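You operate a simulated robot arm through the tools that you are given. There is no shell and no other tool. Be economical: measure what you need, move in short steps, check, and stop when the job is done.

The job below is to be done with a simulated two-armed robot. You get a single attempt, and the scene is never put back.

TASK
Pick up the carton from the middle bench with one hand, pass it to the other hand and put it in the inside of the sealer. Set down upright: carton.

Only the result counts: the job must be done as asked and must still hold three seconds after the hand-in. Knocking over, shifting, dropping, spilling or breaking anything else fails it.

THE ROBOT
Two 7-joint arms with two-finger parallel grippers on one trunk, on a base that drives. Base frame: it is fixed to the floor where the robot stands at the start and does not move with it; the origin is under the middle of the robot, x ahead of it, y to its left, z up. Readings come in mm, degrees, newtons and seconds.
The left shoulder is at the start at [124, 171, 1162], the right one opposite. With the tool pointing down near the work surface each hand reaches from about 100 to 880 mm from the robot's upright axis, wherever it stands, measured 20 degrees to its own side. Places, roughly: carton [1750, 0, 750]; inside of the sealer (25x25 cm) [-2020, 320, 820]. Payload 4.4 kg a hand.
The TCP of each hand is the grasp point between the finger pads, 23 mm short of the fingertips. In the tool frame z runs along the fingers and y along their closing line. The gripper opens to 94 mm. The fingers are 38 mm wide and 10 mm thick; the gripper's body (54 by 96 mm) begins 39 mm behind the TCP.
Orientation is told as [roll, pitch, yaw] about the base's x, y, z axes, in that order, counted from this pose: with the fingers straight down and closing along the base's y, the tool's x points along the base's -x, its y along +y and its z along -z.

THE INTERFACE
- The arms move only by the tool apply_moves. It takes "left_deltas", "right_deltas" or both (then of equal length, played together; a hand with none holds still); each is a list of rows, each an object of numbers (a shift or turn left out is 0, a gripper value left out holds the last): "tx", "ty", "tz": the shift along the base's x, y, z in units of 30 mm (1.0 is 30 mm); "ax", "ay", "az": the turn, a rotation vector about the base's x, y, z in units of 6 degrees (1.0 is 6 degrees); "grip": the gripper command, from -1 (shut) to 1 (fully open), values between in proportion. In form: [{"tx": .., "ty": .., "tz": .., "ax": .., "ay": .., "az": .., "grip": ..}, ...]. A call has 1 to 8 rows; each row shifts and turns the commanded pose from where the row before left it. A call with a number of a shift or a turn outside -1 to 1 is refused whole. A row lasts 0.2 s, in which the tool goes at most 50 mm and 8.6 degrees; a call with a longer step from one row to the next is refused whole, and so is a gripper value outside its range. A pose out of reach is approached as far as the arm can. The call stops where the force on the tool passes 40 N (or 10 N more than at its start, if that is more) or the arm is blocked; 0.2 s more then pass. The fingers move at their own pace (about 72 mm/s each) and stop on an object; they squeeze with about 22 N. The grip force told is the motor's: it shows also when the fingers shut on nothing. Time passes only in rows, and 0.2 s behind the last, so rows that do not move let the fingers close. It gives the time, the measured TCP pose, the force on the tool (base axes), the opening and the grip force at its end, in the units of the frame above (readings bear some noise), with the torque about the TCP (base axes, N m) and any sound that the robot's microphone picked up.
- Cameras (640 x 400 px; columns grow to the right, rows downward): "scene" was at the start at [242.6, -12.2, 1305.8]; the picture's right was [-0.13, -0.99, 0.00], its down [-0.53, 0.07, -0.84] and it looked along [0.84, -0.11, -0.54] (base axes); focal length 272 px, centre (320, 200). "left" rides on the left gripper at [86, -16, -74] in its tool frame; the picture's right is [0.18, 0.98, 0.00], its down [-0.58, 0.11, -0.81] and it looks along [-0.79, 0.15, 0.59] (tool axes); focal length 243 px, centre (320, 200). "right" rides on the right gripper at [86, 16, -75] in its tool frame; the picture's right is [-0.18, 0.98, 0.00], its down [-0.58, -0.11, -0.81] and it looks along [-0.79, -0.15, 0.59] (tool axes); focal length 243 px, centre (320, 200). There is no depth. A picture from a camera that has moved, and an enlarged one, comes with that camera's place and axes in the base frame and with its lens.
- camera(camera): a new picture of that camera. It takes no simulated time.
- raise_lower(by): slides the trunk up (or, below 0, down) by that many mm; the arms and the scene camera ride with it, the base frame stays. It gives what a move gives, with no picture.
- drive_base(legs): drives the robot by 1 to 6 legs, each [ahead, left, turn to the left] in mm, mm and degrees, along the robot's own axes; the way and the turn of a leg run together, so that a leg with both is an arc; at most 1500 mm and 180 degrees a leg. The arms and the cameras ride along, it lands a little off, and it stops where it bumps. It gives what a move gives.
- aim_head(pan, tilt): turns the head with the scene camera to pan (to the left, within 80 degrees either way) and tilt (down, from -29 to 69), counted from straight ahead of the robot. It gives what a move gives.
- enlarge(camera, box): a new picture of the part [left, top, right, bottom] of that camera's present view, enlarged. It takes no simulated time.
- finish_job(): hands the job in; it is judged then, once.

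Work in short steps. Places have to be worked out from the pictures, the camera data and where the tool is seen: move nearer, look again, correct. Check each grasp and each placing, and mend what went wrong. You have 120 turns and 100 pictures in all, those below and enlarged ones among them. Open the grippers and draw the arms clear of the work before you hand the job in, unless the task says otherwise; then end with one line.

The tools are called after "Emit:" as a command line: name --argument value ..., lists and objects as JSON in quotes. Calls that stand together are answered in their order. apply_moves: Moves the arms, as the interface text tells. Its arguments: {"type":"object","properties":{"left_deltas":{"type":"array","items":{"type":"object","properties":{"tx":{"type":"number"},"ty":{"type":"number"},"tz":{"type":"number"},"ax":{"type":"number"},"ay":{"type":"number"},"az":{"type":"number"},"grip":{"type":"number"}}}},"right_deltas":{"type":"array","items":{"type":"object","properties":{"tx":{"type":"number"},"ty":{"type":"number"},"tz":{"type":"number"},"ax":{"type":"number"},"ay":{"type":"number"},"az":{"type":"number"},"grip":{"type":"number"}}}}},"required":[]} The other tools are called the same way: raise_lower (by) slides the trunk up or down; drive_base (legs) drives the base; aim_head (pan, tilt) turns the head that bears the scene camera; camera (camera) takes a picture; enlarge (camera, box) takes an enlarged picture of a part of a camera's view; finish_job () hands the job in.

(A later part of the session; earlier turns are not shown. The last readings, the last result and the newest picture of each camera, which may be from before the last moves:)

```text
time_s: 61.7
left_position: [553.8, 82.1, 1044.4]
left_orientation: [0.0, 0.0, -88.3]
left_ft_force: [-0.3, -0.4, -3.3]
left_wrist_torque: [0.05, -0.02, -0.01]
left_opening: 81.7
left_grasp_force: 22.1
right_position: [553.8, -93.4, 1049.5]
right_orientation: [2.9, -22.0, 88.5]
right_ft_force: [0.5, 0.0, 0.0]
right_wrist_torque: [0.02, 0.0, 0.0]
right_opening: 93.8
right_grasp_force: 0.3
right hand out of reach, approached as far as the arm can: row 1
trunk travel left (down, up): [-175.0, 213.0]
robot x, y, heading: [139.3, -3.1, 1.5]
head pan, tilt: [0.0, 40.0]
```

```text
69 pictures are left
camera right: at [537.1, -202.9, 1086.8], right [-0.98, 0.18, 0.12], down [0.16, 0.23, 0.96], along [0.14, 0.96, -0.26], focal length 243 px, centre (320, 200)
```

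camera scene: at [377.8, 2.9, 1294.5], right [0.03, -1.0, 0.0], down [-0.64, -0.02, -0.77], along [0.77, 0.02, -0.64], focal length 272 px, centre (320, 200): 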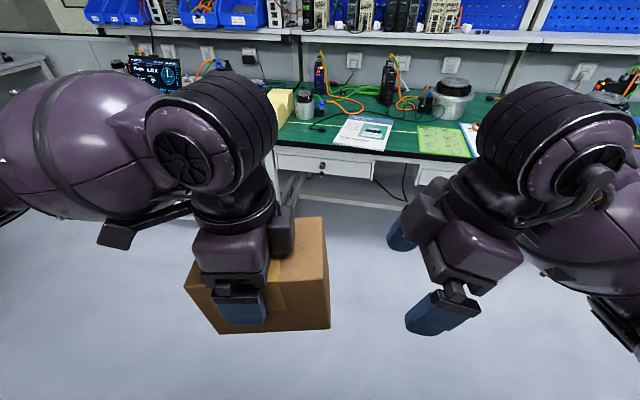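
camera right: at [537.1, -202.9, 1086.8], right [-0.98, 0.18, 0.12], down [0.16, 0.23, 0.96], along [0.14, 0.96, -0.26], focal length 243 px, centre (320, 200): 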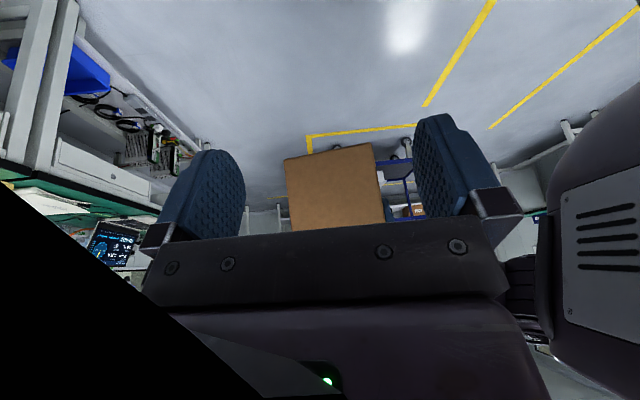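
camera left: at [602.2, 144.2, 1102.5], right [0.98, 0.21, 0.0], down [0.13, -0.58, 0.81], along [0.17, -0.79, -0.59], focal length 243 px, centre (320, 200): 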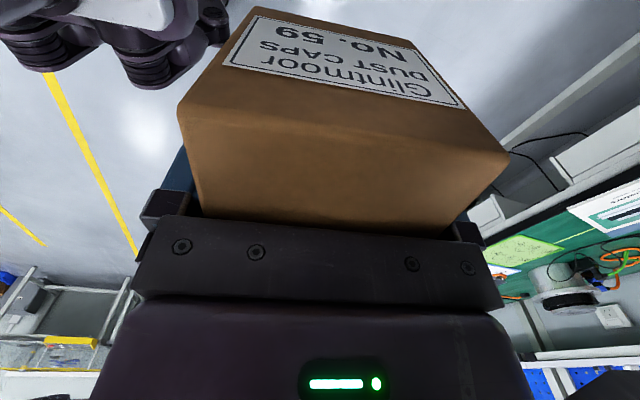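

Aligned in x. I finish the roll correction and slide the carton toward the right hand partway, aligning yaw.

Emit:
apply_moves --left_deltas '[{"ty": -0.6, "az": -0.2}, {"ty": -0.6, "az": -0.2}, {"ty": -0.5}, {"ty": -0.5}]' --right_deltas '[{"ay": -0.22, "az": -0.09}, {"ay": -0.22, "az": -0.09}, {}, {}]'

Emit:
camera --camera "scene"

Emit:
camera --camera "right"

Emit:
camera --camera "left"

```text
time_s: 62.7
left_position: [555.2, 14.8, 1042.6]
left_orientation: [0.0, 0.0, -90.6]
left_ft_force: [-0.5, -0.2, -2.7]
left_wrist_torque: [0.05, 0.02, 0.0]
left_opening: 81.7
left_grasp_force: 22.2
right_position: [556.4, -93.6, 1049.9]
right_orientation: [1.7, -22.1, 88.5]
right_ft_force: [0.0, 0.7, 0.6]
right_wrist_torque: [0.02, 0.04, 0.0]
right_opening: 94.0
right_grasp_force: 0.2
right hand out of reach, approached as far as the arm can: row 1, 2
trunk travel left (down, up): [-175.0, 213.0]
robot x, y, heading: [140.7, -4.2, 1.5]
head pan, tilt: [0.0, 40.0]
```

```text
68 pictures are left
camera scene: at [378.3, 2.8, 1294.3], right [0.03, -1.0, 0.0], down [-0.64, -0.02, -0.77], along [0.77, 0.02, -0.64], focal length 272 px, centre (320, 200)
```

scene: 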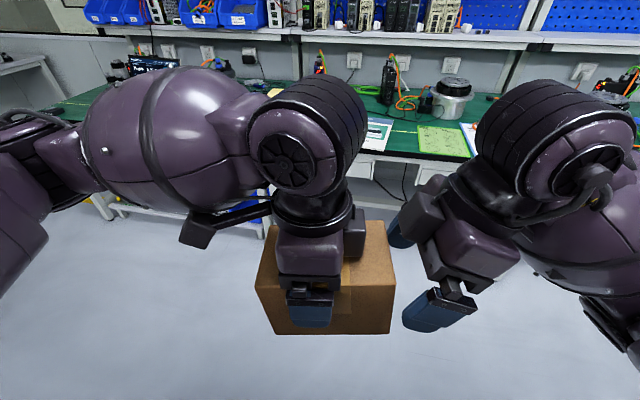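

```text
67 pictures are left
camera right: at [538.7, -201.1, 1087.5], right [-0.98, 0.19, 0.1], down [0.14, 0.23, 0.96], along [0.16, 0.95, -0.25], focal length 243 px, centre (320, 200)
```

right: 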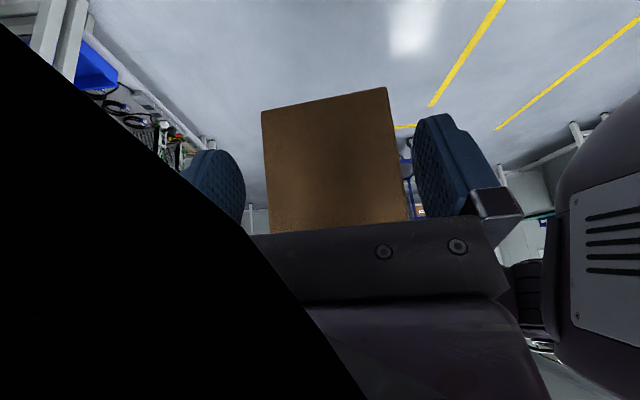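

```text
66 pictures are left
camera left: at [540.0, 100.8, 1117.8], right [0.98, 0.17, 0.0], down [0.1, -0.58, 0.81], along [0.14, -0.79, -0.59], focal length 243 px, centre (320, 200)
```

left: 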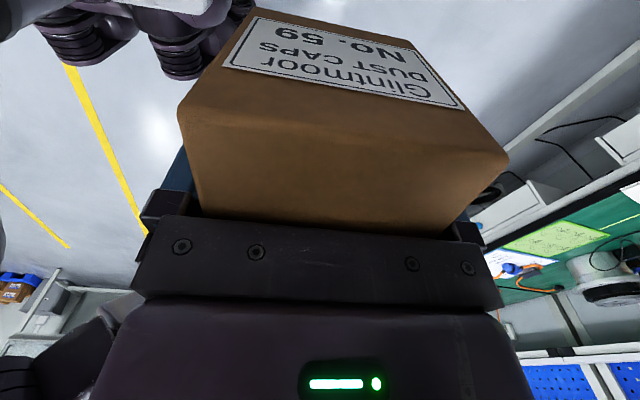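

Alignment within ~1-2 mm and 1°. I slide the carton 30 mm in between the right fingers and check forces.

Emit:
apply_moves --left_deltas '[{"ty": -0.35}, {"ty": -0.35}, {"ty": -0.35}]'

Emit:
camera --camera "right"

Emit:
camera --camera "scene"

```text
time_s: 63.5
left_position: [552.7, -17.9, 1043.7]
left_orientation: [0.0, 0.0, -90.6]
left_ft_force: [-0.2, 0.1, -3.2]
left_wrist_torque: [0.06, 0.01, 0.0]
left_opening: 82.0
left_grasp_force: 21.6
right_position: [555.4, -94.0, 1050.0]
right_orientation: [1.7, -22.1, 88.4]
right_ft_force: [-0.4, 0.2, 0.1]
right_wrist_torque: [0.0, -0.04, 0.06]
right_opening: 93.9
right_grasp_force: 0.1
trunk travel left (down, up): [-175.0, 213.0]
robot x, y, heading: [139.7, -3.3, 1.6]
head pan, tilt: [0.0, 40.0]
```

```text
65 pictures are left
camera right: at [538.7, -201.1, 1087.6], right [-0.98, 0.19, 0.1], down [0.14, 0.23, 0.96], along [0.16, 0.95, -0.25], focal length 243 px, centre (320, 200)
```

right: 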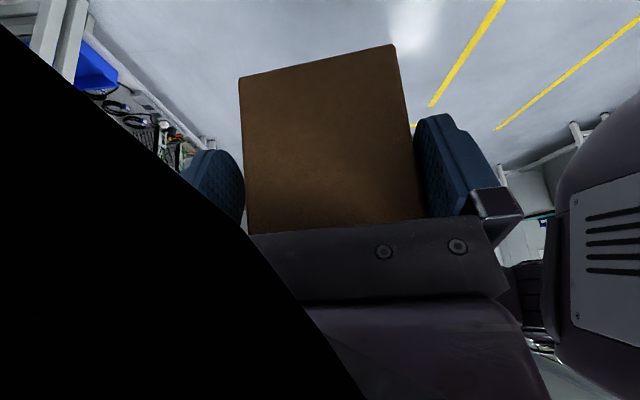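

```text
64 pictures are left
camera scene: at [378.3, 2.8, 1294.3], right [0.03, -1.0, 0.0], down [-0.64, -0.02, -0.77], along [0.77, 0.02, -0.64], focal length 272 px, centre (320, 200)
```

scene: 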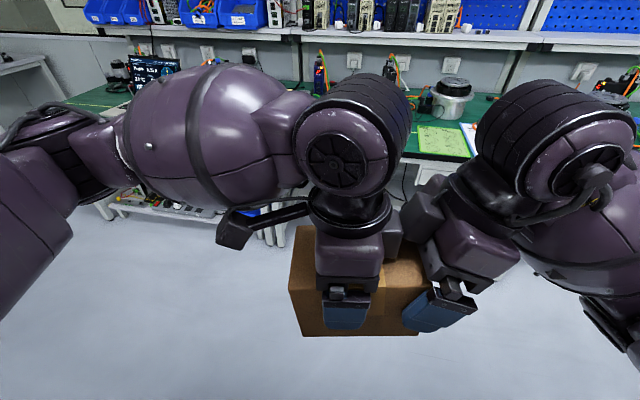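

The forces are nil, but small blocks on the two gripper bodies look close to each other; I zoom in before continuing.

Emit:
enlarge --camera "scene" --box '[280, 170, 500, 350]'

```text
2.22 times, centred on (390, 260) of scene
camera zoom: at [378.3, 2.8, 1294.3], right [0.03, -1.0, 0.0], down [-0.64, -0.02, -0.77], along [0.77, 0.02, -0.64], focal length 604 px, centre (164, 67)
```

zoom: 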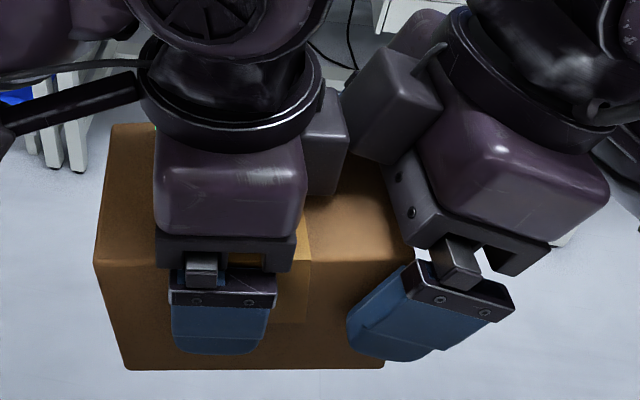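

The blocks leave no room to go deeper. I slide the carton back out and try to give the right hand more outward tilt, a bit higher and more inward.

Emit:
apply_moves --left_deltas '[{"ty": 0.6}, {"ty": 0.6}, {"ty": 0.6}, {"ty": 0.6}, {"ty": 0.6}]'

Emit:
apply_moves --left_deltas '[{"tz": 0.5, "ty": 0.2}, {"tz": 0.5, "ty": 0.2}, {"tz": 0.5, "ty": 0.2}, {}, {}, {}]' --right_deltas '[{"tz": 0.5, "ty": 0.3}, {"tz": 0.5, "ty": 0.3}, {"tz": 0.5, "ty": 0.3}, {"ax": 0.8}, {"ax": 0.8}, {"ax": 0.8}]'

```text
time_s: 64.7
left_position: [554.7, 73.0, 1045.1]
left_orientation: [0.1, 0.0, -90.7]
left_ft_force: [-0.4, 0.0, -3.1]
left_wrist_torque: [0.03, 0.0, -0.03]
left_opening: 81.7
left_grasp_force: 22.1
right_position: [556.0, -93.3, 1051.4]
right_orientation: [1.6, -22.1, 88.4]
right_ft_force: [-0.1, -0.3, -0.1]
right_wrist_torque: [-0.02, 0.01, 0.01]
right_opening: 93.8
right_grasp_force: 0.2
trunk travel left (down, up): [-175.0, 213.0]
robot x, y, heading: [141.7, -1.9, 1.9]
head pan, tilt: [0.0, 40.0]
```

```text
time_s: 66.1
left_position: [554.4, 91.3, 1088.1]
left_orientation: [0.0, 0.0, -90.6]
left_ft_force: [-0.1, 0.6, -2.5]
left_wrist_torque: [0.06, 0.01, 0.0]
left_opening: 82.0
left_grasp_force: 22.3
right_position: [556.7, -64.8, 1095.3]
right_orientation: [2.1, -36.6, 88.2]
right_ft_force: [0.0, -0.5, 1.2]
right_wrist_torque: [0.02, 0.01, 0.03]
right_opening: 93.8
right_grasp_force: 0.1
trunk travel left (down, up): [-175.0, 213.0]
robot x, y, heading: [139.4, -4.5, 1.5]
head pan, tilt: [0.0, 40.0]
```

Now the right hand tilts 37° within reach, giving the needed clearance. I slide the carton back in, first 75 mm.

Emit:
apply_moves --left_deltas '[{"ty": -0.5}, {"ty": -0.5}, {"ty": -0.5}, {"ty": -0.5}, {"ty": -0.4}]'

Emit:
enlarge --camera "scene" --box '[240, 170, 500, 350]'

Emit:
camera --camera "right"

```text
time_s: 67.3
left_position: [554.1, 19.6, 1087.7]
left_orientation: [0.1, 0.0, -90.6]
left_ft_force: [0.4, 0.1, -3.4]
left_wrist_torque: [0.09, -0.03, 0.05]
left_opening: 81.9
left_grasp_force: 22.5
right_position: [554.7, -64.8, 1094.2]
right_orientation: [1.9, -36.4, 88.3]
right_ft_force: [0.8, -0.4, -0.6]
right_wrist_torque: [0.02, 0.01, 0.05]
right_opening: 94.2
right_grasp_force: 0.1
trunk travel left (down, up): [-175.0, 213.0]
robot x, y, heading: [140.2, -6.0, 1.6]
head pan, tilt: [0.0, 40.0]
```

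```text
2.22 times, centred on (370, 260) of scene
camera zoom: at [378.3, 2.8, 1294.3], right [0.03, -1.0, 0.0], down [-0.64, -0.02, -0.77], along [0.77, 0.02, -0.64], focal length 604 px, centre (209, 67)
```

zoom: 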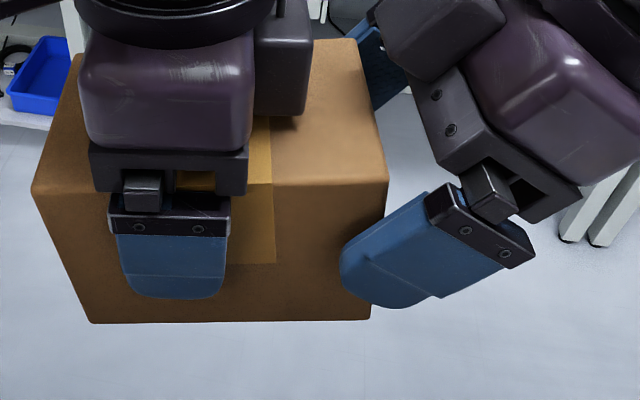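

```text
61 pictures are left
camera right: at [538.3, -179.4, 1104.1], right [-0.98, 0.16, 0.14], down [0.14, -0.01, 0.99], along [0.16, 0.99, -0.01], focal length 243 px, centre (320, 200)
```

right: 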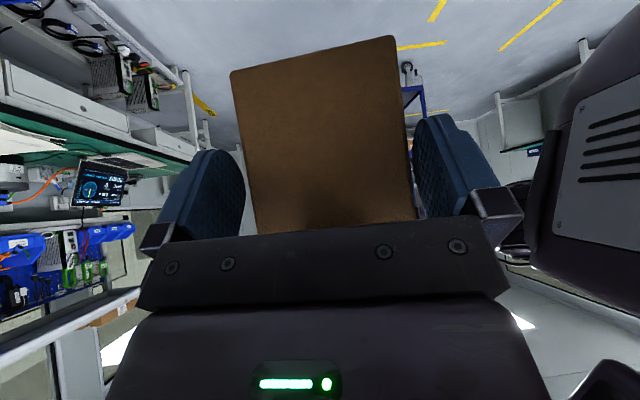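

Clear so far. I move in the last ~22 mm slowly.

Emit:
apply_moves --left_deltas '[{"ty": -0.25}, {"ty": -0.25}, {"ty": -0.2}]'

Emit:
enlarge --camera "scene" --box '[240, 150, 500, 350]'

Emit:
camera --camera "right"

```text
time_s: 68.1
left_position: [554.4, -1.0, 1088.9]
left_orientation: [-0.1, 0.0, -90.7]
left_ft_force: [-0.9, 0.8, -3.2]
left_wrist_torque: [0.08, 0.01, 0.01]
left_opening: 82.0
left_grasp_force: 22.2
right_position: [555.7, -66.5, 1095.9]
right_orientation: [1.9, -36.5, 88.3]
right_ft_force: [-0.7, 0.8, 0.0]
right_wrist_torque: [-0.01, 0.03, 0.0]
right_opening: 94.2
right_grasp_force: 0.2
trunk travel left (down, up): [-175.0, 213.0]
robot x, y, heading: [138.4, -1.3, 1.4]
head pan, tilt: [0.0, 40.0]
```

```text
2.00 times, centred on (370, 250) of scene
camera zoom: at [378.3, 2.9, 1294.3], right [0.03, -1.0, 0.0], down [-0.64, -0.02, -0.77], along [0.77, 0.02, -0.64], focal length 544 px, centre (220, 100)
```

zoom: 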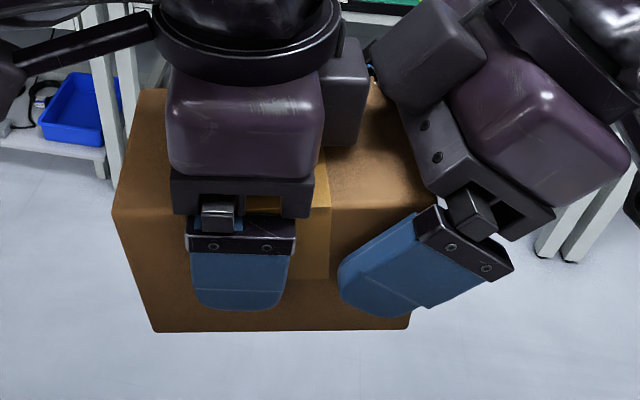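

```text
59 pictures are left
camera right: at [538.2, -179.3, 1104.1], right [-0.98, 0.16, 0.14], down [0.14, -0.01, 0.99], along [0.16, 0.99, -0.01], focal length 243 px, centre (320, 200)
```

right: 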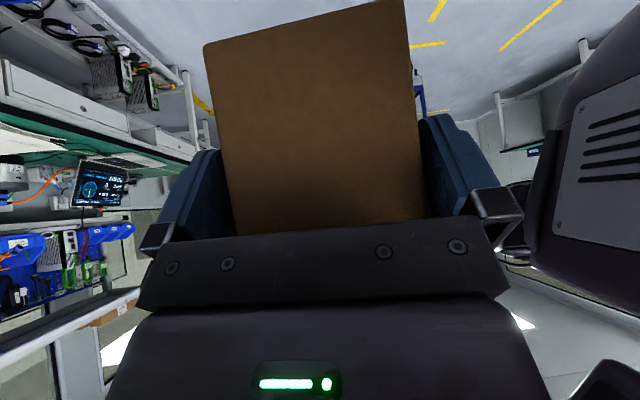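

The right fingers now overlap the carton well. I close the right gripper.

Emit:
apply_moves --right_deltas '[{"grip": -1}, {"grip": -1}, {"grip": -1}, {"grip": -1}]'

```text
time_s: 69.1
left_position: [555.5, -1.0, 1088.9]
left_orientation: [0.0, 0.0, -90.4]
left_ft_force: [25.9, 2.3, -7.4]
left_wrist_torque: [-0.11, 1.33, 1.27]
left_opening: 81.9
left_grasp_force: 22.1
right_position: [555.0, -65.8, 1096.1]
right_orientation: [2.0, -36.5, 88.5]
right_ft_force: [-24.8, -1.7, 3.5]
right_wrist_torque: [0.36, -1.11, 0.35]
right_opening: 83.2
right_grasp_force: 22.1
trunk travel left (down, up): [-175.0, 213.0]
robot x, y, heading: [139.3, -6.2, 1.6]
head pan, tilt: [0.0, 40.0]
```

Gripped, but a 25 N sideways mismatch exists between hands. I relieve it by nudging the right hand -x 2 mm.

Emit:
apply_moves --right_deltas '[{"tx": -0.04}, {"tx": -0.03}]'

```text
time_s: 69.7
left_position: [554.6, -0.4, 1089.1]
left_orientation: [0.0, 0.0, -90.8]
left_ft_force: [19.8, -5.0, -2.7]
left_wrist_torque: [0.44, 1.46, 1.05]
left_opening: 82.2
left_grasp_force: 21.5
right_position: [554.8, -64.9, 1096.4]
right_orientation: [2.3, -36.4, 88.2]
right_ft_force: [-20.1, 4.6, 0.7]
right_wrist_torque: [-0.37, -1.31, 0.26]
right_opening: 83.1
right_grasp_force: 21.9
trunk travel left (down, up): [-175.0, 213.0]
robot x, y, heading: [136.7, -3.7, 1.7]
head pan, tilt: [0.0, 40.0]
```

Emit:
apply_moves --right_deltas '[{"tx": -0.07}, {"tx": -0.07}, {}]'

```text
time_s: 70.5
left_position: [554.1, -1.9, 1089.0]
left_orientation: [0.0, 0.0, -90.6]
left_ft_force: [15.7, -9.3, -1.1]
left_wrist_torque: [-0.14, 1.28, 0.9]
left_opening: 82.1
left_grasp_force: 22.3
right_position: [555.1, -65.8, 1096.2]
right_orientation: [2.2, -36.5, 88.2]
right_ft_force: [-15.1, 9.1, -0.7]
right_wrist_torque: [0.07, -1.2, 0.15]
right_opening: 83.0
right_grasp_force: 22.0
right hand out of reach, approached as far as the arm can: row 1
trunk travel left (down, up): [-175.0, 213.0]
robot x, y, heading: [140.1, -3.7, 1.3]
head pan, tilt: [0.0, 40.0]
```

Emit:
apply_moves --left_deltas '[{"tx": 0.07}, {"tx": 0.07}, {}]'

```text
time_s: 71.3
left_position: [556.4, -1.6, 1089.2]
left_orientation: [0.0, -0.1, -91.0]
left_ft_force: [-17.8, -4.9, 7.3]
left_wrist_torque: [-0.6, 0.87, -0.94]
left_opening: 82.1
left_grasp_force: 21.6
right_position: [555.4, -66.5, 1095.4]
right_orientation: [2.2, -36.5, 87.9]
right_ft_force: [18.5, 6.2, -7.9]
right_wrist_torque: [-0.02, -0.99, -0.28]
right_opening: 82.7
right_grasp_force: 22.0
trunk travel left (down, up): [-175.0, 213.0]
robot x, y, heading: [140.6, -2.6, 1.3]
head pan, tilt: [0.0, 40.0]
```

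Overshot; I move the left hand half of that back.

Emit:
apply_moves --left_deltas '[{"tx": -0.07}, {}]'

```text
time_s: 71.9
left_position: [556.1, -0.5, 1088.1]
left_orientation: [0.0, 0.1, -90.7]
left_ft_force: [-17.7, 0.6, 5.5]
left_wrist_torque: [-0.46, 1.16, -0.92]
left_opening: 81.9
left_grasp_force: 21.7
right_position: [554.9, -66.5, 1095.0]
right_orientation: [2.1, -36.5, 88.1]
right_ft_force: [18.5, -0.9, -5.7]
right_wrist_torque: [-0.05, -1.27, -0.36]
right_opening: 82.7
right_grasp_force: 21.7
trunk travel left (down, up): [-175.0, 213.0]
robot x, y, heading: [139.3, -3.8, 1.8]
head pan, tilt: [0.0, 40.0]
```

Residual force is small friction preload; I open the left hand and see whether the right holds the carton.

Emit:
apply_moves --left_deltas '[{"grip": -0.2}, {"grip": 1}, {"grip": 1}]'

Emit:
enlarge --camera "scene" --box '[240, 150, 500, 350]'

Emit:
camera --camera "left"

```text
time_s: 72.7
left_position: [556.1, -2.4, 1088.6]
left_orientation: [0.0, 0.0, -90.5]
left_ft_force: [0.9, -0.1, 1.2]
left_wrist_torque: [-0.02, 0.09, 0.01]
left_opening: 94.3
left_grasp_force: 0.1
right_position: [554.6, -66.4, 1094.8]
right_orientation: [2.3, -36.5, 88.2]
right_ft_force: [-1.0, 0.7, -2.5]
right_wrist_torque: [-0.23, -0.08, 0.03]
right_opening: 82.0
right_grasp_force: 21.7
trunk travel left (down, up): [-175.0, 213.0]
robot x, y, heading: [137.1, -0.1, 1.7]
head pan, tilt: [0.0, 40.0]
```

```text
2.00 times, centred on (370, 250) of scene
camera zoom: at [378.3, 3.1, 1294.3], right [0.03, -1.0, 0.0], down [-0.64, -0.02, -0.77], along [0.77, 0.02, -0.64], focal length 544 px, centre (220, 100)
```

zoom: 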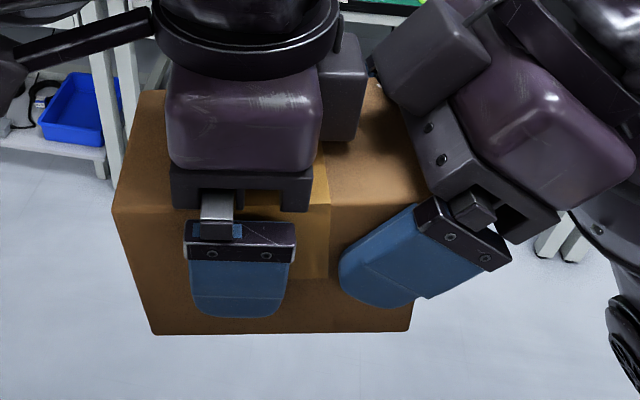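

```text
57 pictures are left
camera left: at [541.9, 84.8, 1163.5], right [0.98, 0.17, 0.0], down [0.1, -0.58, 0.81], along [0.14, -0.79, -0.59], focal length 243 px, centre (320, 200)
```

left: 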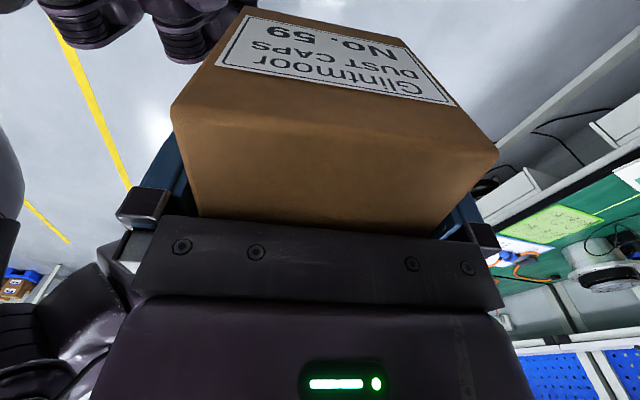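

The right hand holds the carton level on its own. I slide the left hand out along +y, clear of the carton.

Emit:
apply_moves --left_deltas '[{"ty": 0.3, "tz": 0.1}, {"ty": 0.5, "tz": 0.1}, {"ty": 0.8}, {"ty": 0.9}, {"ty": 0.9}, {"ty": 0.9}, {"ty": 0.9}, {"ty": 0.9}]'

Emit:
camera --camera "scene"

Emit:
camera --camera "left"

```text
time_s: 74.5
left_position: [555.0, 182.4, 1095.4]
left_orientation: [0.0, 0.1, -90.6]
left_ft_force: [-0.5, 0.5, 0.5]
left_wrist_torque: [0.0, -0.04, 0.02]
left_opening: 94.1
left_grasp_force: 0.0
right_position: [554.0, -65.8, 1096.0]
right_orientation: [2.1, -36.5, 88.3]
right_ft_force: [0.3, 1.3, 0.7]
right_wrist_torque: [-0.13, 0.02, -0.01]
right_opening: 82.0
right_grasp_force: 22.0
trunk travel left (down, up): [-175.0, 213.0]
robot x, y, heading: [139.0, -2.0, 1.5]
head pan, tilt: [0.0, 40.0]
```

```text
56 pictures are left
camera scene: at [377.7, 3.8, 1294.5], right [0.03, -1.0, 0.0], down [-0.64, -0.02, -0.77], along [0.77, 0.02, -0.64], focal length 272 px, centre (320, 200)
```

scene: 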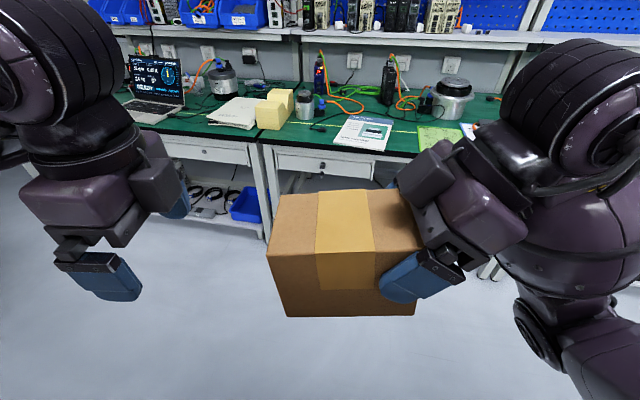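

```text
55 pictures are left
camera left: at [540.3, 267.4, 1169.2], right [0.98, 0.17, 0.0], down [0.1, -0.58, 0.81], along [0.14, -0.79, -0.59], focal length 243 px, centre (320, 200)
```

left: 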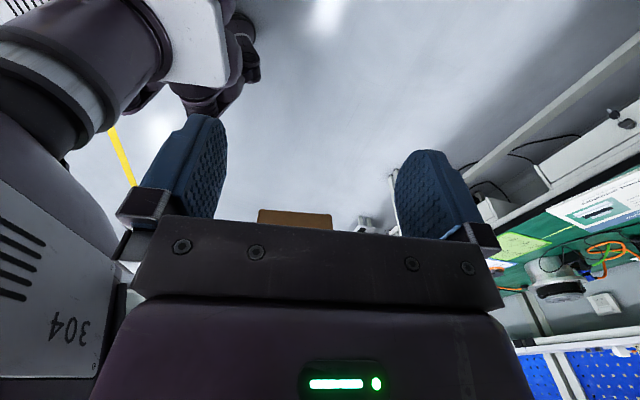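

Handover done. Now I swing the carton forward: turn the right hand by -88° so that its lean is toward the robot (natural pose), moving it toward the right side.

Emit:
apply_moves --right_deltas '[{"az": -0.9, "ty": -0.2}, {"az": -0.9, "ty": -0.2}, {"az": -0.9, "ty": -0.2}, {"az": -0.9, "ty": -0.2}, {"az": -0.9, "ty": -0.2}, {"az": -0.9, "ty": -0.2}, {"az": -0.9, "ty": -0.2}, {"az": -0.9, "ty": -0.2}]' --left_deltas '[{"az": 1, "ty": 0.4}, {"az": 1, "ty": 0.4}, {"az": 1, "ty": 0.4}, {"az": 1, "ty": 0.4}, {"az": 1}, {"az": 1}, {"az": 1}, {"az": 1}]'

Emit:
apply_moves --right_deltas '[{"az": -0.93, "ty": -0.2}, {"az": -0.93, "ty": -0.2}, {"az": -0.93, "ty": -0.2}, {"az": -0.93, "ty": -0.2}, {"az": -0.93, "ty": -0.2}, {"az": -0.93}, {"az": -0.93}, {"az": -0.93}]' --left_deltas '[{"az": 1}, {"az": 1}, {"az": 1}, {"az": 1}, {"az": 1}, {"az": 1}, {"az": 1}, {}]'

Emit:
camera --camera "scene"

Emit:
camera --camera "right"

```text
time_s: 76.3
left_position: [556.8, 230.7, 1095.1]
left_orientation: [0.0, 0.0, -42.6]
left_ft_force: [0.2, 0.3, 0.2]
left_wrist_torque: [0.01, 0.0, 0.05]
left_opening: 94.1
left_grasp_force: 0.0
right_position: [621.9, -103.3, 1109.9]
right_orientation: [2.1, -36.4, 45.1]
right_ft_force: [0.6, -0.2, -2.2]
right_wrist_torque: [-0.12, 0.09, -0.02]
right_opening: 81.8
right_grasp_force: 22.1
right hand out of reach, approached as far as the arm can: row 1, 2, 3, 4, 5, 6, 7, 8
trunk travel left (down, up): [-175.0, 213.0]
robot x, y, heading: [137.2, -3.4, 1.6]
head pan, tilt: [0.0, 40.0]
```

```text
time_s: 78.1
left_position: [556.2, 230.7, 1095.5]
left_orientation: [0.0, 0.0, -0.5]
left_ft_force: [-0.8, 0.0, -0.7]
left_wrist_torque: [-0.02, 0.01, -0.01]
left_opening: 93.9
left_grasp_force: 0.1
right_position: [646.3, -126.7, 1115.2]
right_orientation: [2.1, -36.4, 0.3]
right_ft_force: [-0.2, 0.1, -2.8]
right_wrist_torque: [-0.02, 0.13, -0.02]
right_opening: 81.9
right_grasp_force: 22.0
right hand out of reach, approached as far as the arm can: row 1, 2, 3, 4, 5
trunk travel left (down, up): [-175.0, 213.0]
robot x, y, heading: [136.9, -5.5, 1.6]
head pan, tilt: [0.0, 40.0]
```

```text
54 pictures are left
camera scene: at [378.0, 3.3, 1294.4], right [0.03, -1.0, 0.0], down [-0.64, -0.02, -0.77], along [0.77, 0.02, -0.64], focal length 272 px, centre (320, 200)
```

scene: 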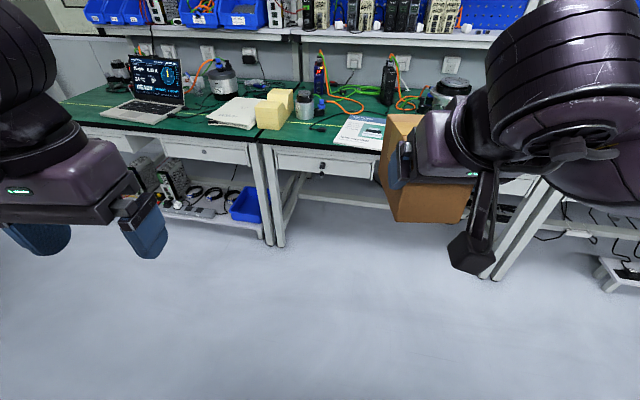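

```text
53 pictures are left
camera right: at [531.1, -114.3, 1123.1], right [0.12, 0.98, 0.14], down [-0.01, -0.14, 0.99], along [0.99, -0.12, -0.01], focal length 243 px, centre (320, 200)
```

right: 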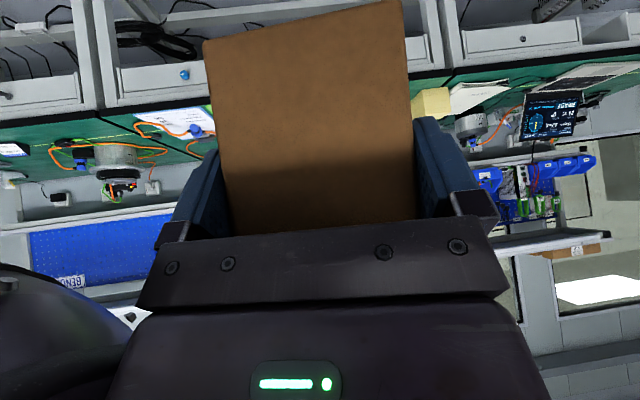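

Good natural pose. Now I turn around and drive toward the sealer, aiming to have the chamber in front of the right hand.

Emit:
drive_base --legs '[[0, 0, 178.5], [1150, -170, 0]]'

Emit:
aim_head --pan -10 --tilt 35

Emit:
camera --camera "scene"

Emit:
camera --camera "left"

```text
time_s: 91.3
left_position: [-1440.5, -33.9, 1095.5]
left_orientation: [0.0, -0.1, 176.8]
left_ft_force: [-0.1, -0.3, 0.0]
left_wrist_torque: [-0.01, -0.01, 0.03]
left_opening: 94.0
left_grasp_force: 0.1
right_position: [-1514.6, 326.2, 1114.5]
right_orientation: [2.0, -36.5, 177.9]
right_ft_force: [-0.8, 0.4, -3.3]
right_wrist_torque: [0.03, -0.18, 0.01]
right_opening: 81.8
right_grasp_force: 21.6
trunk travel left (down, up): [-175.0, 213.0]
robot x, y, heading: [-1013.4, 181.5, 179.3]
head pan, tilt: [0.0, 40.0]
```

```text
time_s: 92.0
left_position: [-1440.2, -34.4, 1096.0]
left_orientation: [0.1, 0.0, 176.9]
left_ft_force: [0.0, 0.0, -0.8]
left_wrist_torque: [0.02, 0.0, 0.02]
left_opening: 94.0
left_grasp_force: 0.0
right_position: [-1514.5, 325.5, 1115.1]
right_orientation: [2.0, -36.6, 178.0]
right_ft_force: [-0.1, -0.3, -3.8]
right_wrist_torque: [0.0, -0.15, -0.01]
right_opening: 81.6
right_grasp_force: 21.8
trunk travel left (down, up): [-175.0, 213.0]
robot x, y, heading: [-1011.9, 179.4, 179.1]
head pan, tilt: [-10.0, 35.0]
```

```text
52 pictures are left
camera scene: at [-1251.6, 199.6, 1301.9], right [0.19, 0.98, 0.0], down [0.56, -0.11, -0.82], along [-0.8, 0.15, -0.57], focal length 272 px, centre (320, 200)
```

scene: 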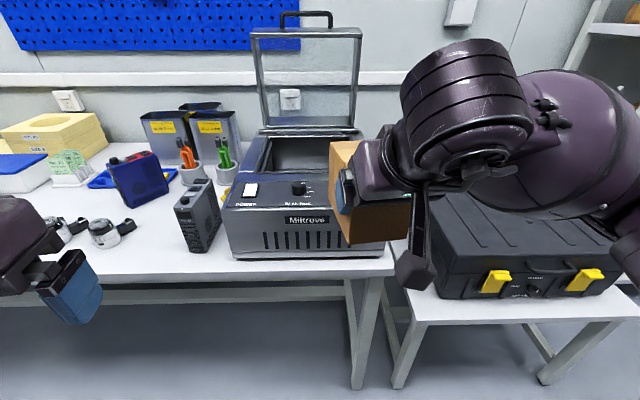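

```text
51 pictures are left
camera left: at [-1352.9, -22.9, 1169.8], right [0.13, -0.99, 0.0], down [-0.59, -0.08, 0.81], along [-0.8, -0.11, -0.59], focal length 243 px, centre (320, 200)
```

left: 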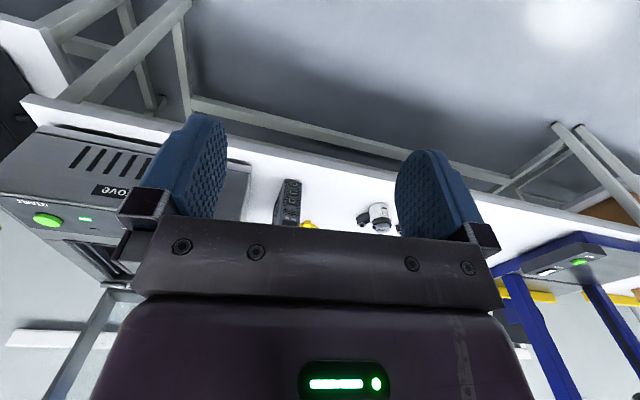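

The carton blocks the view of the chamber. I raise the trunk to look down into it.

Emit:
raise_lower --by 205

Emit:
aim_head --pan -10 --tilt 50

Emit:
camera --camera "scene"

```text
time_s: 94.2
left_position: [-1440.1, -33.5, 1300.1]
left_orientation: [0.0, 0.1, 177.0]
left_ft_force: [0.1, -0.1, -0.2]
left_wrist_torque: [-0.01, -0.02, 0.03]
left_opening: 94.1
left_grasp_force: 0.0
right_position: [-1514.9, 326.3, 1319.7]
right_orientation: [2.0, -36.5, 178.0]
right_ft_force: [-0.2, 0.5, -3.1]
right_wrist_torque: [0.03, -0.16, -0.01]
right_opening: 81.7
right_grasp_force: 21.7
trunk travel left (down, up): [-380.0, 8.0]
robot x, y, heading: [-1014.7, 180.3, 179.1]
head pan, tilt: [-10.0, 35.0]
```

```text
time_s: 95.0
left_position: [-1441.4, -34.3, 1300.4]
left_orientation: [0.1, 0.0, 176.8]
left_ft_force: [-0.5, -0.8, -0.7]
left_wrist_torque: [0.01, 0.0, -0.04]
left_opening: 94.0
left_grasp_force: 0.1
right_position: [-1514.7, 327.1, 1319.7]
right_orientation: [2.0, -36.6, 177.9]
right_ft_force: [0.6, 0.0, -3.1]
right_wrist_torque: [0.01, -0.16, 0.05]
right_opening: 81.8
right_grasp_force: 22.0
trunk travel left (down, up): [-380.0, 8.0]
robot x, y, heading: [-1013.4, 183.5, 179.0]
head pan, tilt: [-10.0, 50.0]
```

```text
50 pictures are left
camera scene: at [-1145.3, 196.1, 1495.3], right [0.19, 0.98, 0.0], down [0.75, -0.15, -0.64], along [-0.63, 0.12, -0.77], focal length 272 px, centre (320, 200)
```

scene: 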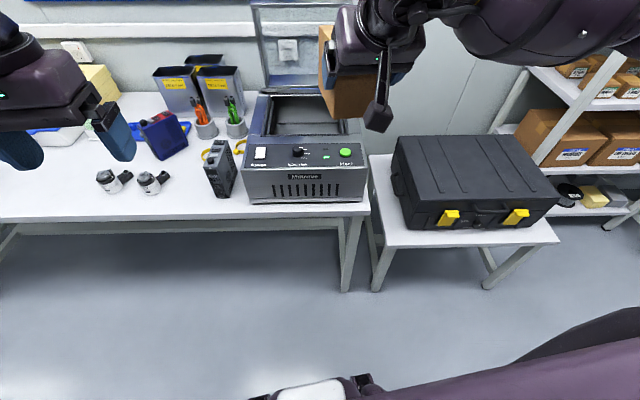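

I drive closer so the view falls into the chamber.

Emit:
drive_base --legs '[[300, 0, 1]]'

Emit:
camera --camera "scene"

Emit:
enlarge --camera "scene" --box '[220, 130, 420, 300]'

```text
time_s: 97.0
left_position: [-1731.5, -34.6, 1299.8]
left_orientation: [0.0, 0.0, 177.5]
left_ft_force: [0.0, 0.0, 0.5]
left_wrist_torque: [0.0, -0.03, -0.01]
left_opening: 93.9
left_grasp_force: 0.2
right_position: [-1809.2, 323.8, 1318.7]
right_orientation: [1.9, -36.4, 178.7]
right_ft_force: [0.2, 0.2, -3.3]
right_wrist_torque: [0.01, -0.2, 0.0]
right_opening: 81.9
right_grasp_force: 22.4
trunk travel left (down, up): [-380.0, 8.0]
robot x, y, heading: [-1307.8, 183.5, 179.5]
head pan, tilt: [-10.0, 50.0]
```

```text
49 pictures are left
camera scene: at [-1438.9, 197.9, 1495.2], right [0.18, 0.98, 0.0], down [0.75, -0.14, -0.64], along [-0.63, 0.12, -0.77], focal length 272 px, centre (320, 200)
```

scene: 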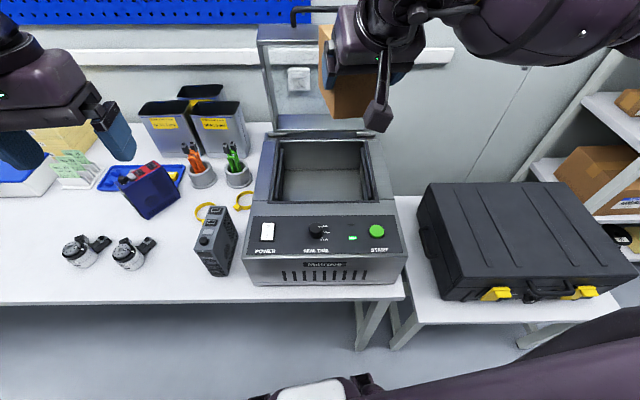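

```text
2.35 times, centred on (320, 215) of scene
camera zoom: at [-1438.9, 197.9, 1495.2], right [0.18, 0.98, 0.0], down [0.75, -0.14, -0.64], along [-0.63, 0.12, -0.77], focal length 640 px, centre (320, 165)
```

zoom: 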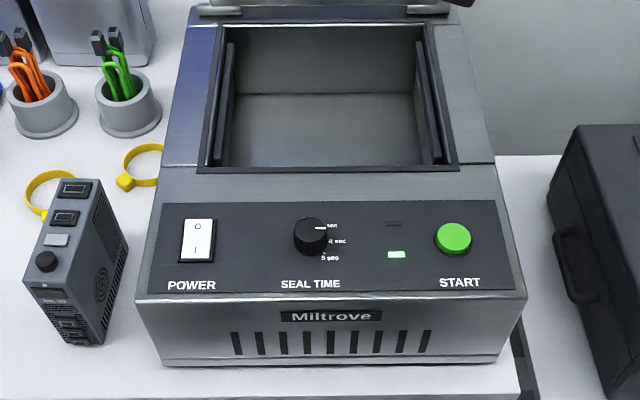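

Chamber worked out: rim z≈925, floor ≈795, centre ≈(-2029, 322), sealer yawed ~10° (so yaw 170° aligns). It's deeper than the carton is tall, so a 37°-tilted hand would foul the walls; I need a vertical right-hand grip. I'll regrip in the air: left holds the far end tilted, then right regrips vertically. First swing the carton across again.

Emit:
apply_moves --right_deltas '[{"az": 0.93, "ty": -0.3}, {"az": 0.93, "ty": -0.3}, {"az": 0.93, "ty": -0.3}, {"az": 0.93, "ty": -0.3}, {"az": 0.93, "ty": -0.3}, {"az": 0.93, "ty": -0.3}, {"az": 0.93, "ty": -0.3}, {"az": 0.93, "ty": -0.3}]'

Emit:
apply_moves --right_deltas '[{"az": 0.93, "ty": -0.1}, {"az": 0.93, "ty": -0.1}, {"az": 0.93, "ty": -0.1}, {"az": 0.93, "ty": -0.1}, {"az": 0.93, "ty": -0.1}, {"az": 0.93, "ty": -0.1}, {"az": 0.93, "ty": -0.1}]'

Emit:
aim_head --pan 0 --tilt 45

Emit:
camera --camera "scene"

```text
time_s: 98.8
left_position: [-1731.6, -35.9, 1299.4]
left_orientation: [-0.1, -0.1, 177.5]
left_ft_force: [0.2, 0.3, -0.4]
left_wrist_torque: [0.01, -0.02, -0.01]
left_opening: 94.0
left_grasp_force: 0.1
right_position: [-1810.7, 251.5, 1317.1]
right_orientation: [2.0, -36.6, -136.6]
right_ft_force: [0.3, 0.5, -2.5]
right_wrist_torque: [0.13, -0.07, -0.02]
right_opening: 81.8
right_grasp_force: 21.9
trunk travel left (down, up): [-380.0, 8.0]
robot x, y, heading: [-1304.6, 184.4, 179.8]
head pan, tilt: [-10.0, 50.0]
```

```text
time_s: 100.4
left_position: [-1730.6, -35.1, 1299.8]
left_orientation: [0.0, 0.1, 177.5]
left_ft_force: [0.5, 0.3, 0.0]
left_wrist_torque: [0.04, 0.0, 0.01]
left_opening: 94.2
left_grasp_force: 0.1
right_position: [-1809.2, 238.1, 1318.4]
right_orientation: [2.0, -36.5, -111.6]
right_ft_force: [-0.3, -0.8, -2.8]
right_wrist_torque: [0.18, -0.05, -0.02]
right_opening: 81.9
right_grasp_force: 22.3
right hand out of reach, approached as far as the arm can: row 6, 7
trunk travel left (down, up): [-380.0, 8.0]
robot x, y, heading: [-1307.2, 187.2, 180.0]
head pan, tilt: [-10.0, 50.0]
```

```text
time_s: 101.1
left_position: [-1730.8, -35.3, 1299.6]
left_orientation: [0.0, 0.0, 177.4]
left_ft_force: [0.3, -0.2, 0.7]
left_wrist_torque: [0.0, -0.03, -0.02]
left_opening: 94.0
left_grasp_force: 0.0
right_position: [-1809.8, 240.3, 1318.8]
right_orientation: [2.0, -36.5, -111.6]
right_ft_force: [0.3, 0.1, -3.4]
right_wrist_torque: [0.15, -0.06, 0.0]
right_opening: 81.8
right_grasp_force: 21.7
trunk travel left (down, up): [-380.0, 8.0]
robot x, y, heading: [-1302.9, 184.4, 179.5]
head pan, tilt: [0.0, 45.0]
```

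```text
47 pictures are left
camera scene: at [-1443.8, 184.5, 1502.2], right [0.01, 1.0, 0.0], down [0.71, 0.0, -0.71], along [-0.71, 0.0, -0.71], focal length 272 px, centre (320, 200)
```

scene: 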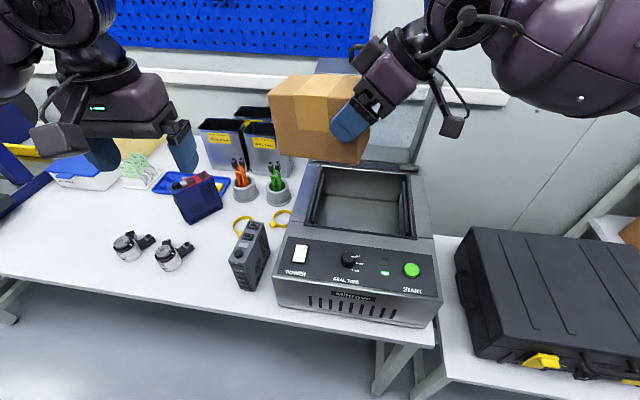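

I draw it 80 mm closer, where the remaining turn was reachable before.

Emit:
apply_moves --right_deltas '[{"tx": 0.6, "tz": -0.15}, {"tx": 0.6, "tz": -0.15}, {"tx": 0.6, "tz": -0.15}, {"tx": 0.5, "tz": -0.15}, {"az": 0.9}, {"az": 0.9}, {"az": 0.9}, {"az": 0.5}]'

```text
time_s: 102.9
left_position: [-1729.0, -35.6, 1300.0]
left_orientation: [0.1, 0.0, 177.5]
left_ft_force: [0.0, 0.5, -1.3]
left_wrist_torque: [0.0, 0.01, 0.02]
left_opening: 94.1
left_grasp_force: 0.1
right_position: [-1741.0, 234.7, 1301.7]
right_orientation: [2.0, -36.6, -103.5]
right_ft_force: [-0.4, 0.9, -2.5]
right_wrist_torque: [0.14, 0.01, 0.01]
right_opening: 81.9
right_grasp_force: 22.3
right hand out of reach, approached as far as the arm can: row 7, 8
trunk travel left (down, up): [-380.0, 8.0]
robot x, y, heading: [-1308.4, 182.4, 179.7]
head pan, tilt: [0.0, 45.0]
```

Emit:
apply_moves --right_deltas '[{"tx": 0.5, "ty": 0.2, "tz": -0.1}, {"ty": 0.2, "tz": -0.1}, {"az": 0.6}, {"az": 0.6}, {"az": 0.6}]'

```text
time_s: 104.1
left_position: [-1730.9, -35.6, 1299.9]
left_orientation: [-0.1, 0.1, 177.6]
left_ft_force: [-0.2, 0.7, -0.2]
left_wrist_torque: [0.02, -0.01, -0.01]
left_opening: 93.9
left_grasp_force: 0.0
right_position: [-1725.2, 246.5, 1294.7]
right_orientation: [2.0, -36.6, -103.7]
right_ft_force: [0.2, -0.4, -2.5]
right_wrist_torque: [0.12, -0.01, -0.01]
right_opening: 82.0
right_grasp_force: 21.8
right hand out of reach, approached as far as the arm can: row 3, 4, 5
trunk travel left (down, up): [-380.0, 8.0]
robot x, y, heading: [-1306.8, 187.5, 179.7]
head pan, tilt: [0.0, 45.0]
```

The in-air option is at wrist limits. There is a large free area on the white table, left of the small actuators; I could set the carton there and regrip it vertically. I look at it.

Emit:
aim_head --pan 38 --tilt 40

Emit:
camera --camera "scene"

```text
time_s: 105.2
left_position: [-1731.6, -34.9, 1300.4]
left_orientation: [0.0, 0.0, 177.6]
left_ft_force: [-0.1, -0.6, -1.3]
left_wrist_torque: [0.0, -0.02, -0.03]
left_opening: 94.1
left_grasp_force: 0.1
right_position: [-1723.7, 247.1, 1293.1]
right_orientation: [2.0, -36.5, -103.5]
right_ft_force: [-0.4, -0.5, -3.9]
right_wrist_torque: [0.13, -0.04, 0.0]
right_opening: 81.8
right_grasp_force: 21.7
trunk travel left (down, up): [-380.0, 8.0]
robot x, y, heading: [-1304.0, 183.2, 179.5]
head pan, tilt: [38.0, 40.0]
```

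```text
46 pictures are left
camera scene: at [-1429.8, 132.1, 1509.5], right [-0.61, 0.79, 0.0], down [0.51, 0.39, -0.77], along [-0.61, -0.47, -0.64], focal length 272 px, centre (320, 200)
```

scene: 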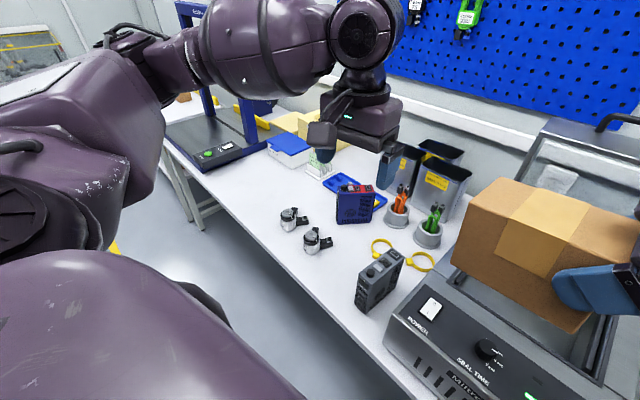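

There's a clear spot around (-2010,-690), about 500 mm wide. I turn the carton back to the forward pose, then drive left to it.

Emit:
apply_moves --right_deltas '[{"az": -0.95, "tx": -0.3}, {"az": -0.95, "tx": -0.3}, {"az": -0.95, "tx": -0.3}, {"az": -0.95, "tx": -0.3}, {"az": -0.95, "tx": -0.3}, {"az": -0.95, "tx": -0.3}, {"az": -0.95, "tx": -0.3}]'

Emit:
apply_moves --right_deltas '[{"az": -0.95}, {"az": -0.95}, {"az": -0.95}, {"az": -0.95}, {"az": -0.95}, {"az": -0.95}, {"az": -0.35}]'

Emit:
drive_base --legs '[[0, 400, 0], [120, 400, 0]]'

Emit:
aim_head --pan 0 --tilt 50

Emit:
camera --camera "scene"

```text
time_s: 106.8
left_position: [-1731.4, -35.7, 1299.6]
left_orientation: [-0.1, 0.0, 177.5]
left_ft_force: [-0.5, -0.7, 0.4]
left_wrist_torque: [0.03, -0.01, 0.01]
left_opening: 94.3
left_grasp_force: 0.0
right_position: [-1788.6, 246.7, 1295.5]
right_orientation: [2.0, -36.5, -143.5]
right_ft_force: [0.3, -0.3, -3.6]
right_wrist_torque: [0.11, -0.15, 0.02]
right_opening: 81.9
right_grasp_force: 22.4
trunk travel left (down, up): [-380.0, 8.0]
robot x, y, heading: [-1309.3, 183.1, 179.7]
head pan, tilt: [38.0, 40.0]
```

```text
time_s: 108.3
left_position: [-1730.7, -36.2, 1300.3]
left_orientation: [0.0, 0.0, 177.5]
left_ft_force: [0.8, 0.1, 0.7]
left_wrist_torque: [0.06, 0.03, -0.01]
left_opening: 94.0
left_grasp_force: 0.0
right_position: [-1787.9, 248.0, 1295.3]
right_orientation: [2.0, -36.5, -179.9]
right_ft_force: [0.0, 0.0, -3.2]
right_wrist_torque: [0.01, -0.17, 0.05]
right_opening: 82.0
right_grasp_force: 22.1
trunk travel left (down, up): [-380.0, 8.0]
robot x, y, heading: [-1305.9, 184.7, 179.6]
head pan, tilt: [38.0, 40.0]
```

```text
time_s: 116.1
left_position: [-1860.0, -836.2, 1300.0]
left_orientation: [0.1, 0.0, 177.1]
left_ft_force: [0.3, 0.0, 0.2]
left_wrist_torque: [0.01, -0.01, -0.01]
left_opening: 93.9
left_grasp_force: 0.2
right_position: [-1916.1, -551.7, 1295.4]
right_orientation: [2.0, -36.5, 180.0]
right_ft_force: [0.5, -0.6, -3.2]
right_wrist_torque: [0.01, -0.17, -0.02]
right_opening: 81.9
right_grasp_force: 22.0
trunk travel left (down, up): [-380.0, 8.0]
robot x, y, heading: [-1434.4, -620.3, 179.4]
head pan, tilt: [38.0, 40.0]
```

```text
time_s: 117.1
left_position: [-1861.4, -835.2, 1300.1]
left_orientation: [0.0, 0.1, 177.1]
left_ft_force: [0.2, -0.1, -0.1]
left_wrist_torque: [0.01, -0.01, 0.0]
left_opening: 93.9
left_grasp_force: 0.0
right_position: [-1916.6, -552.3, 1296.3]
right_orientation: [2.0, -36.4, 180.0]
right_ft_force: [0.1, -0.2, -2.7]
right_wrist_torque: [0.01, -0.15, 0.0]
right_opening: 82.0
right_grasp_force: 22.2
trunk travel left (down, up): [-380.0, 8.0]
robot x, y, heading: [-1432.4, -619.2, 179.5]
head pan, tilt: [0.0, 50.0]
```

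```text
45 pictures are left
camera scene: at [-1568.1, -618.0, 1495.3], right [0.01, 1.0, 0.0], down [0.77, -0.01, -0.64], along [-0.64, 0.01, -0.77], focal length 272 px, centre (320, 200)
```

scene: 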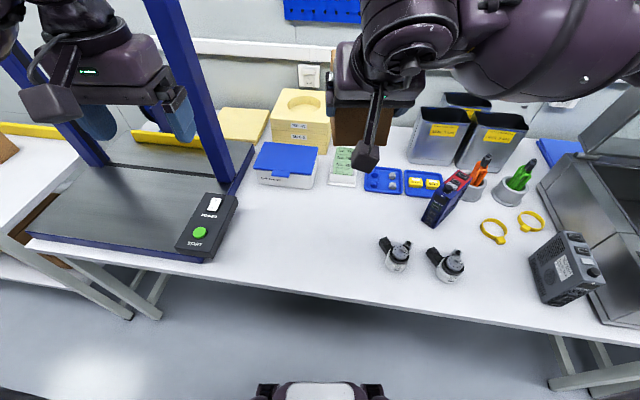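

The spot is clear: carton centre to (-2020,-660). I move the hand laterally over it, then lower the trunk 300 mm.

Emit:
apply_moves --right_deltas '[{"tx": -0.33, "ty": -0.6}, {"tx": -0.33, "ty": -0.6}, {"tx": -0.33, "ty": -0.6}, {"tx": -0.33, "ty": -0.6}, {"tx": -0.33, "ty": -0.6}, {"tx": -0.33, "ty": -0.6}]'

Emit:
raise_lower --by -300

Emit:
camera --camera "scene"

Emit:
camera --camera "left"

```text
time_s: 118.5
left_position: [-1860.5, -837.3, 1300.0]
left_orientation: [0.0, -0.1, 177.2]
left_ft_force: [-0.3, -1.0, -0.3]
left_wrist_torque: [0.0, -0.03, -0.01]
left_opening: 93.9
left_grasp_force: 0.1
right_position: [-1975.2, -661.8, 1296.1]
right_orientation: [2.0, -36.5, -180.0]
right_ft_force: [0.6, -0.4, -3.8]
right_wrist_torque: [0.05, -0.16, -0.05]
right_opening: 82.0
right_grasp_force: 21.4
trunk travel left (down, up): [-380.0, 8.0]
robot x, y, heading: [-1436.2, -620.1, 179.5]
head pan, tilt: [0.0, 50.0]
```

```text
time_s: 121.5
left_position: [-1897.6, -835.3, 891.6]
left_orientation: [-0.9, 20.5, 177.0]
left_ft_force: [0.1, -0.6, 0.1]
left_wrist_torque: [-0.01, 0.03, 0.0]
left_opening: 94.0
left_grasp_force: 0.1
right_position: [-1974.4, -660.2, 997.5]
right_orientation: [2.0, -36.6, 179.9]
right_ft_force: [1.0, -0.1, -3.4]
right_wrist_torque: [0.01, -0.11, -0.01]
right_opening: 81.7
right_grasp_force: 22.5
trunk travel left (down, up): [-80.0, 308.0]
robot x, y, heading: [-1433.1, -620.4, 179.4]
head pan, tilt: [0.0, 50.0]
```

```text
44 pictures are left
camera scene: at [-1758.5, -615.8, 1165.0], right [0.01, 1.0, 0.0], down [0.77, -0.01, -0.64], along [-0.64, 0.01, -0.77], focal length 272 px, centre (320, 200)
```

scene: 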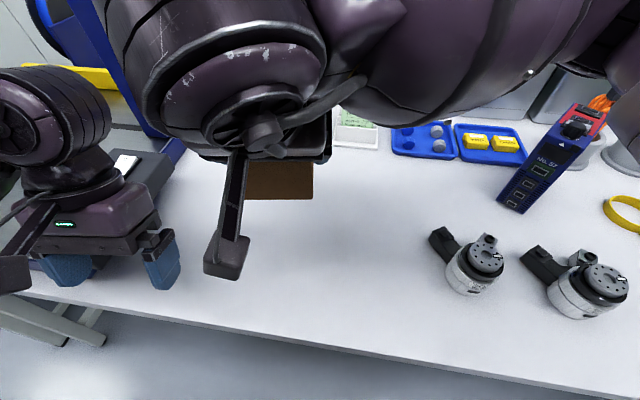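

```text
43 pictures are left
camera left: at [-1841.8, -823.8, 990.8], right [0.13, -0.99, 0.05], down [-0.83, -0.08, 0.55], along [-0.54, -0.11, -0.83], focal length 243 px, centre (320, 200)
```

left: 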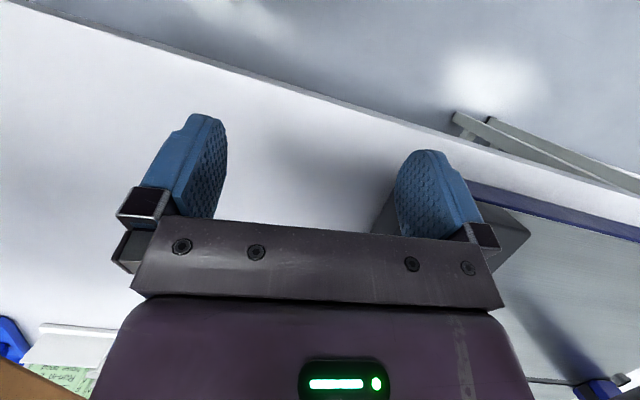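

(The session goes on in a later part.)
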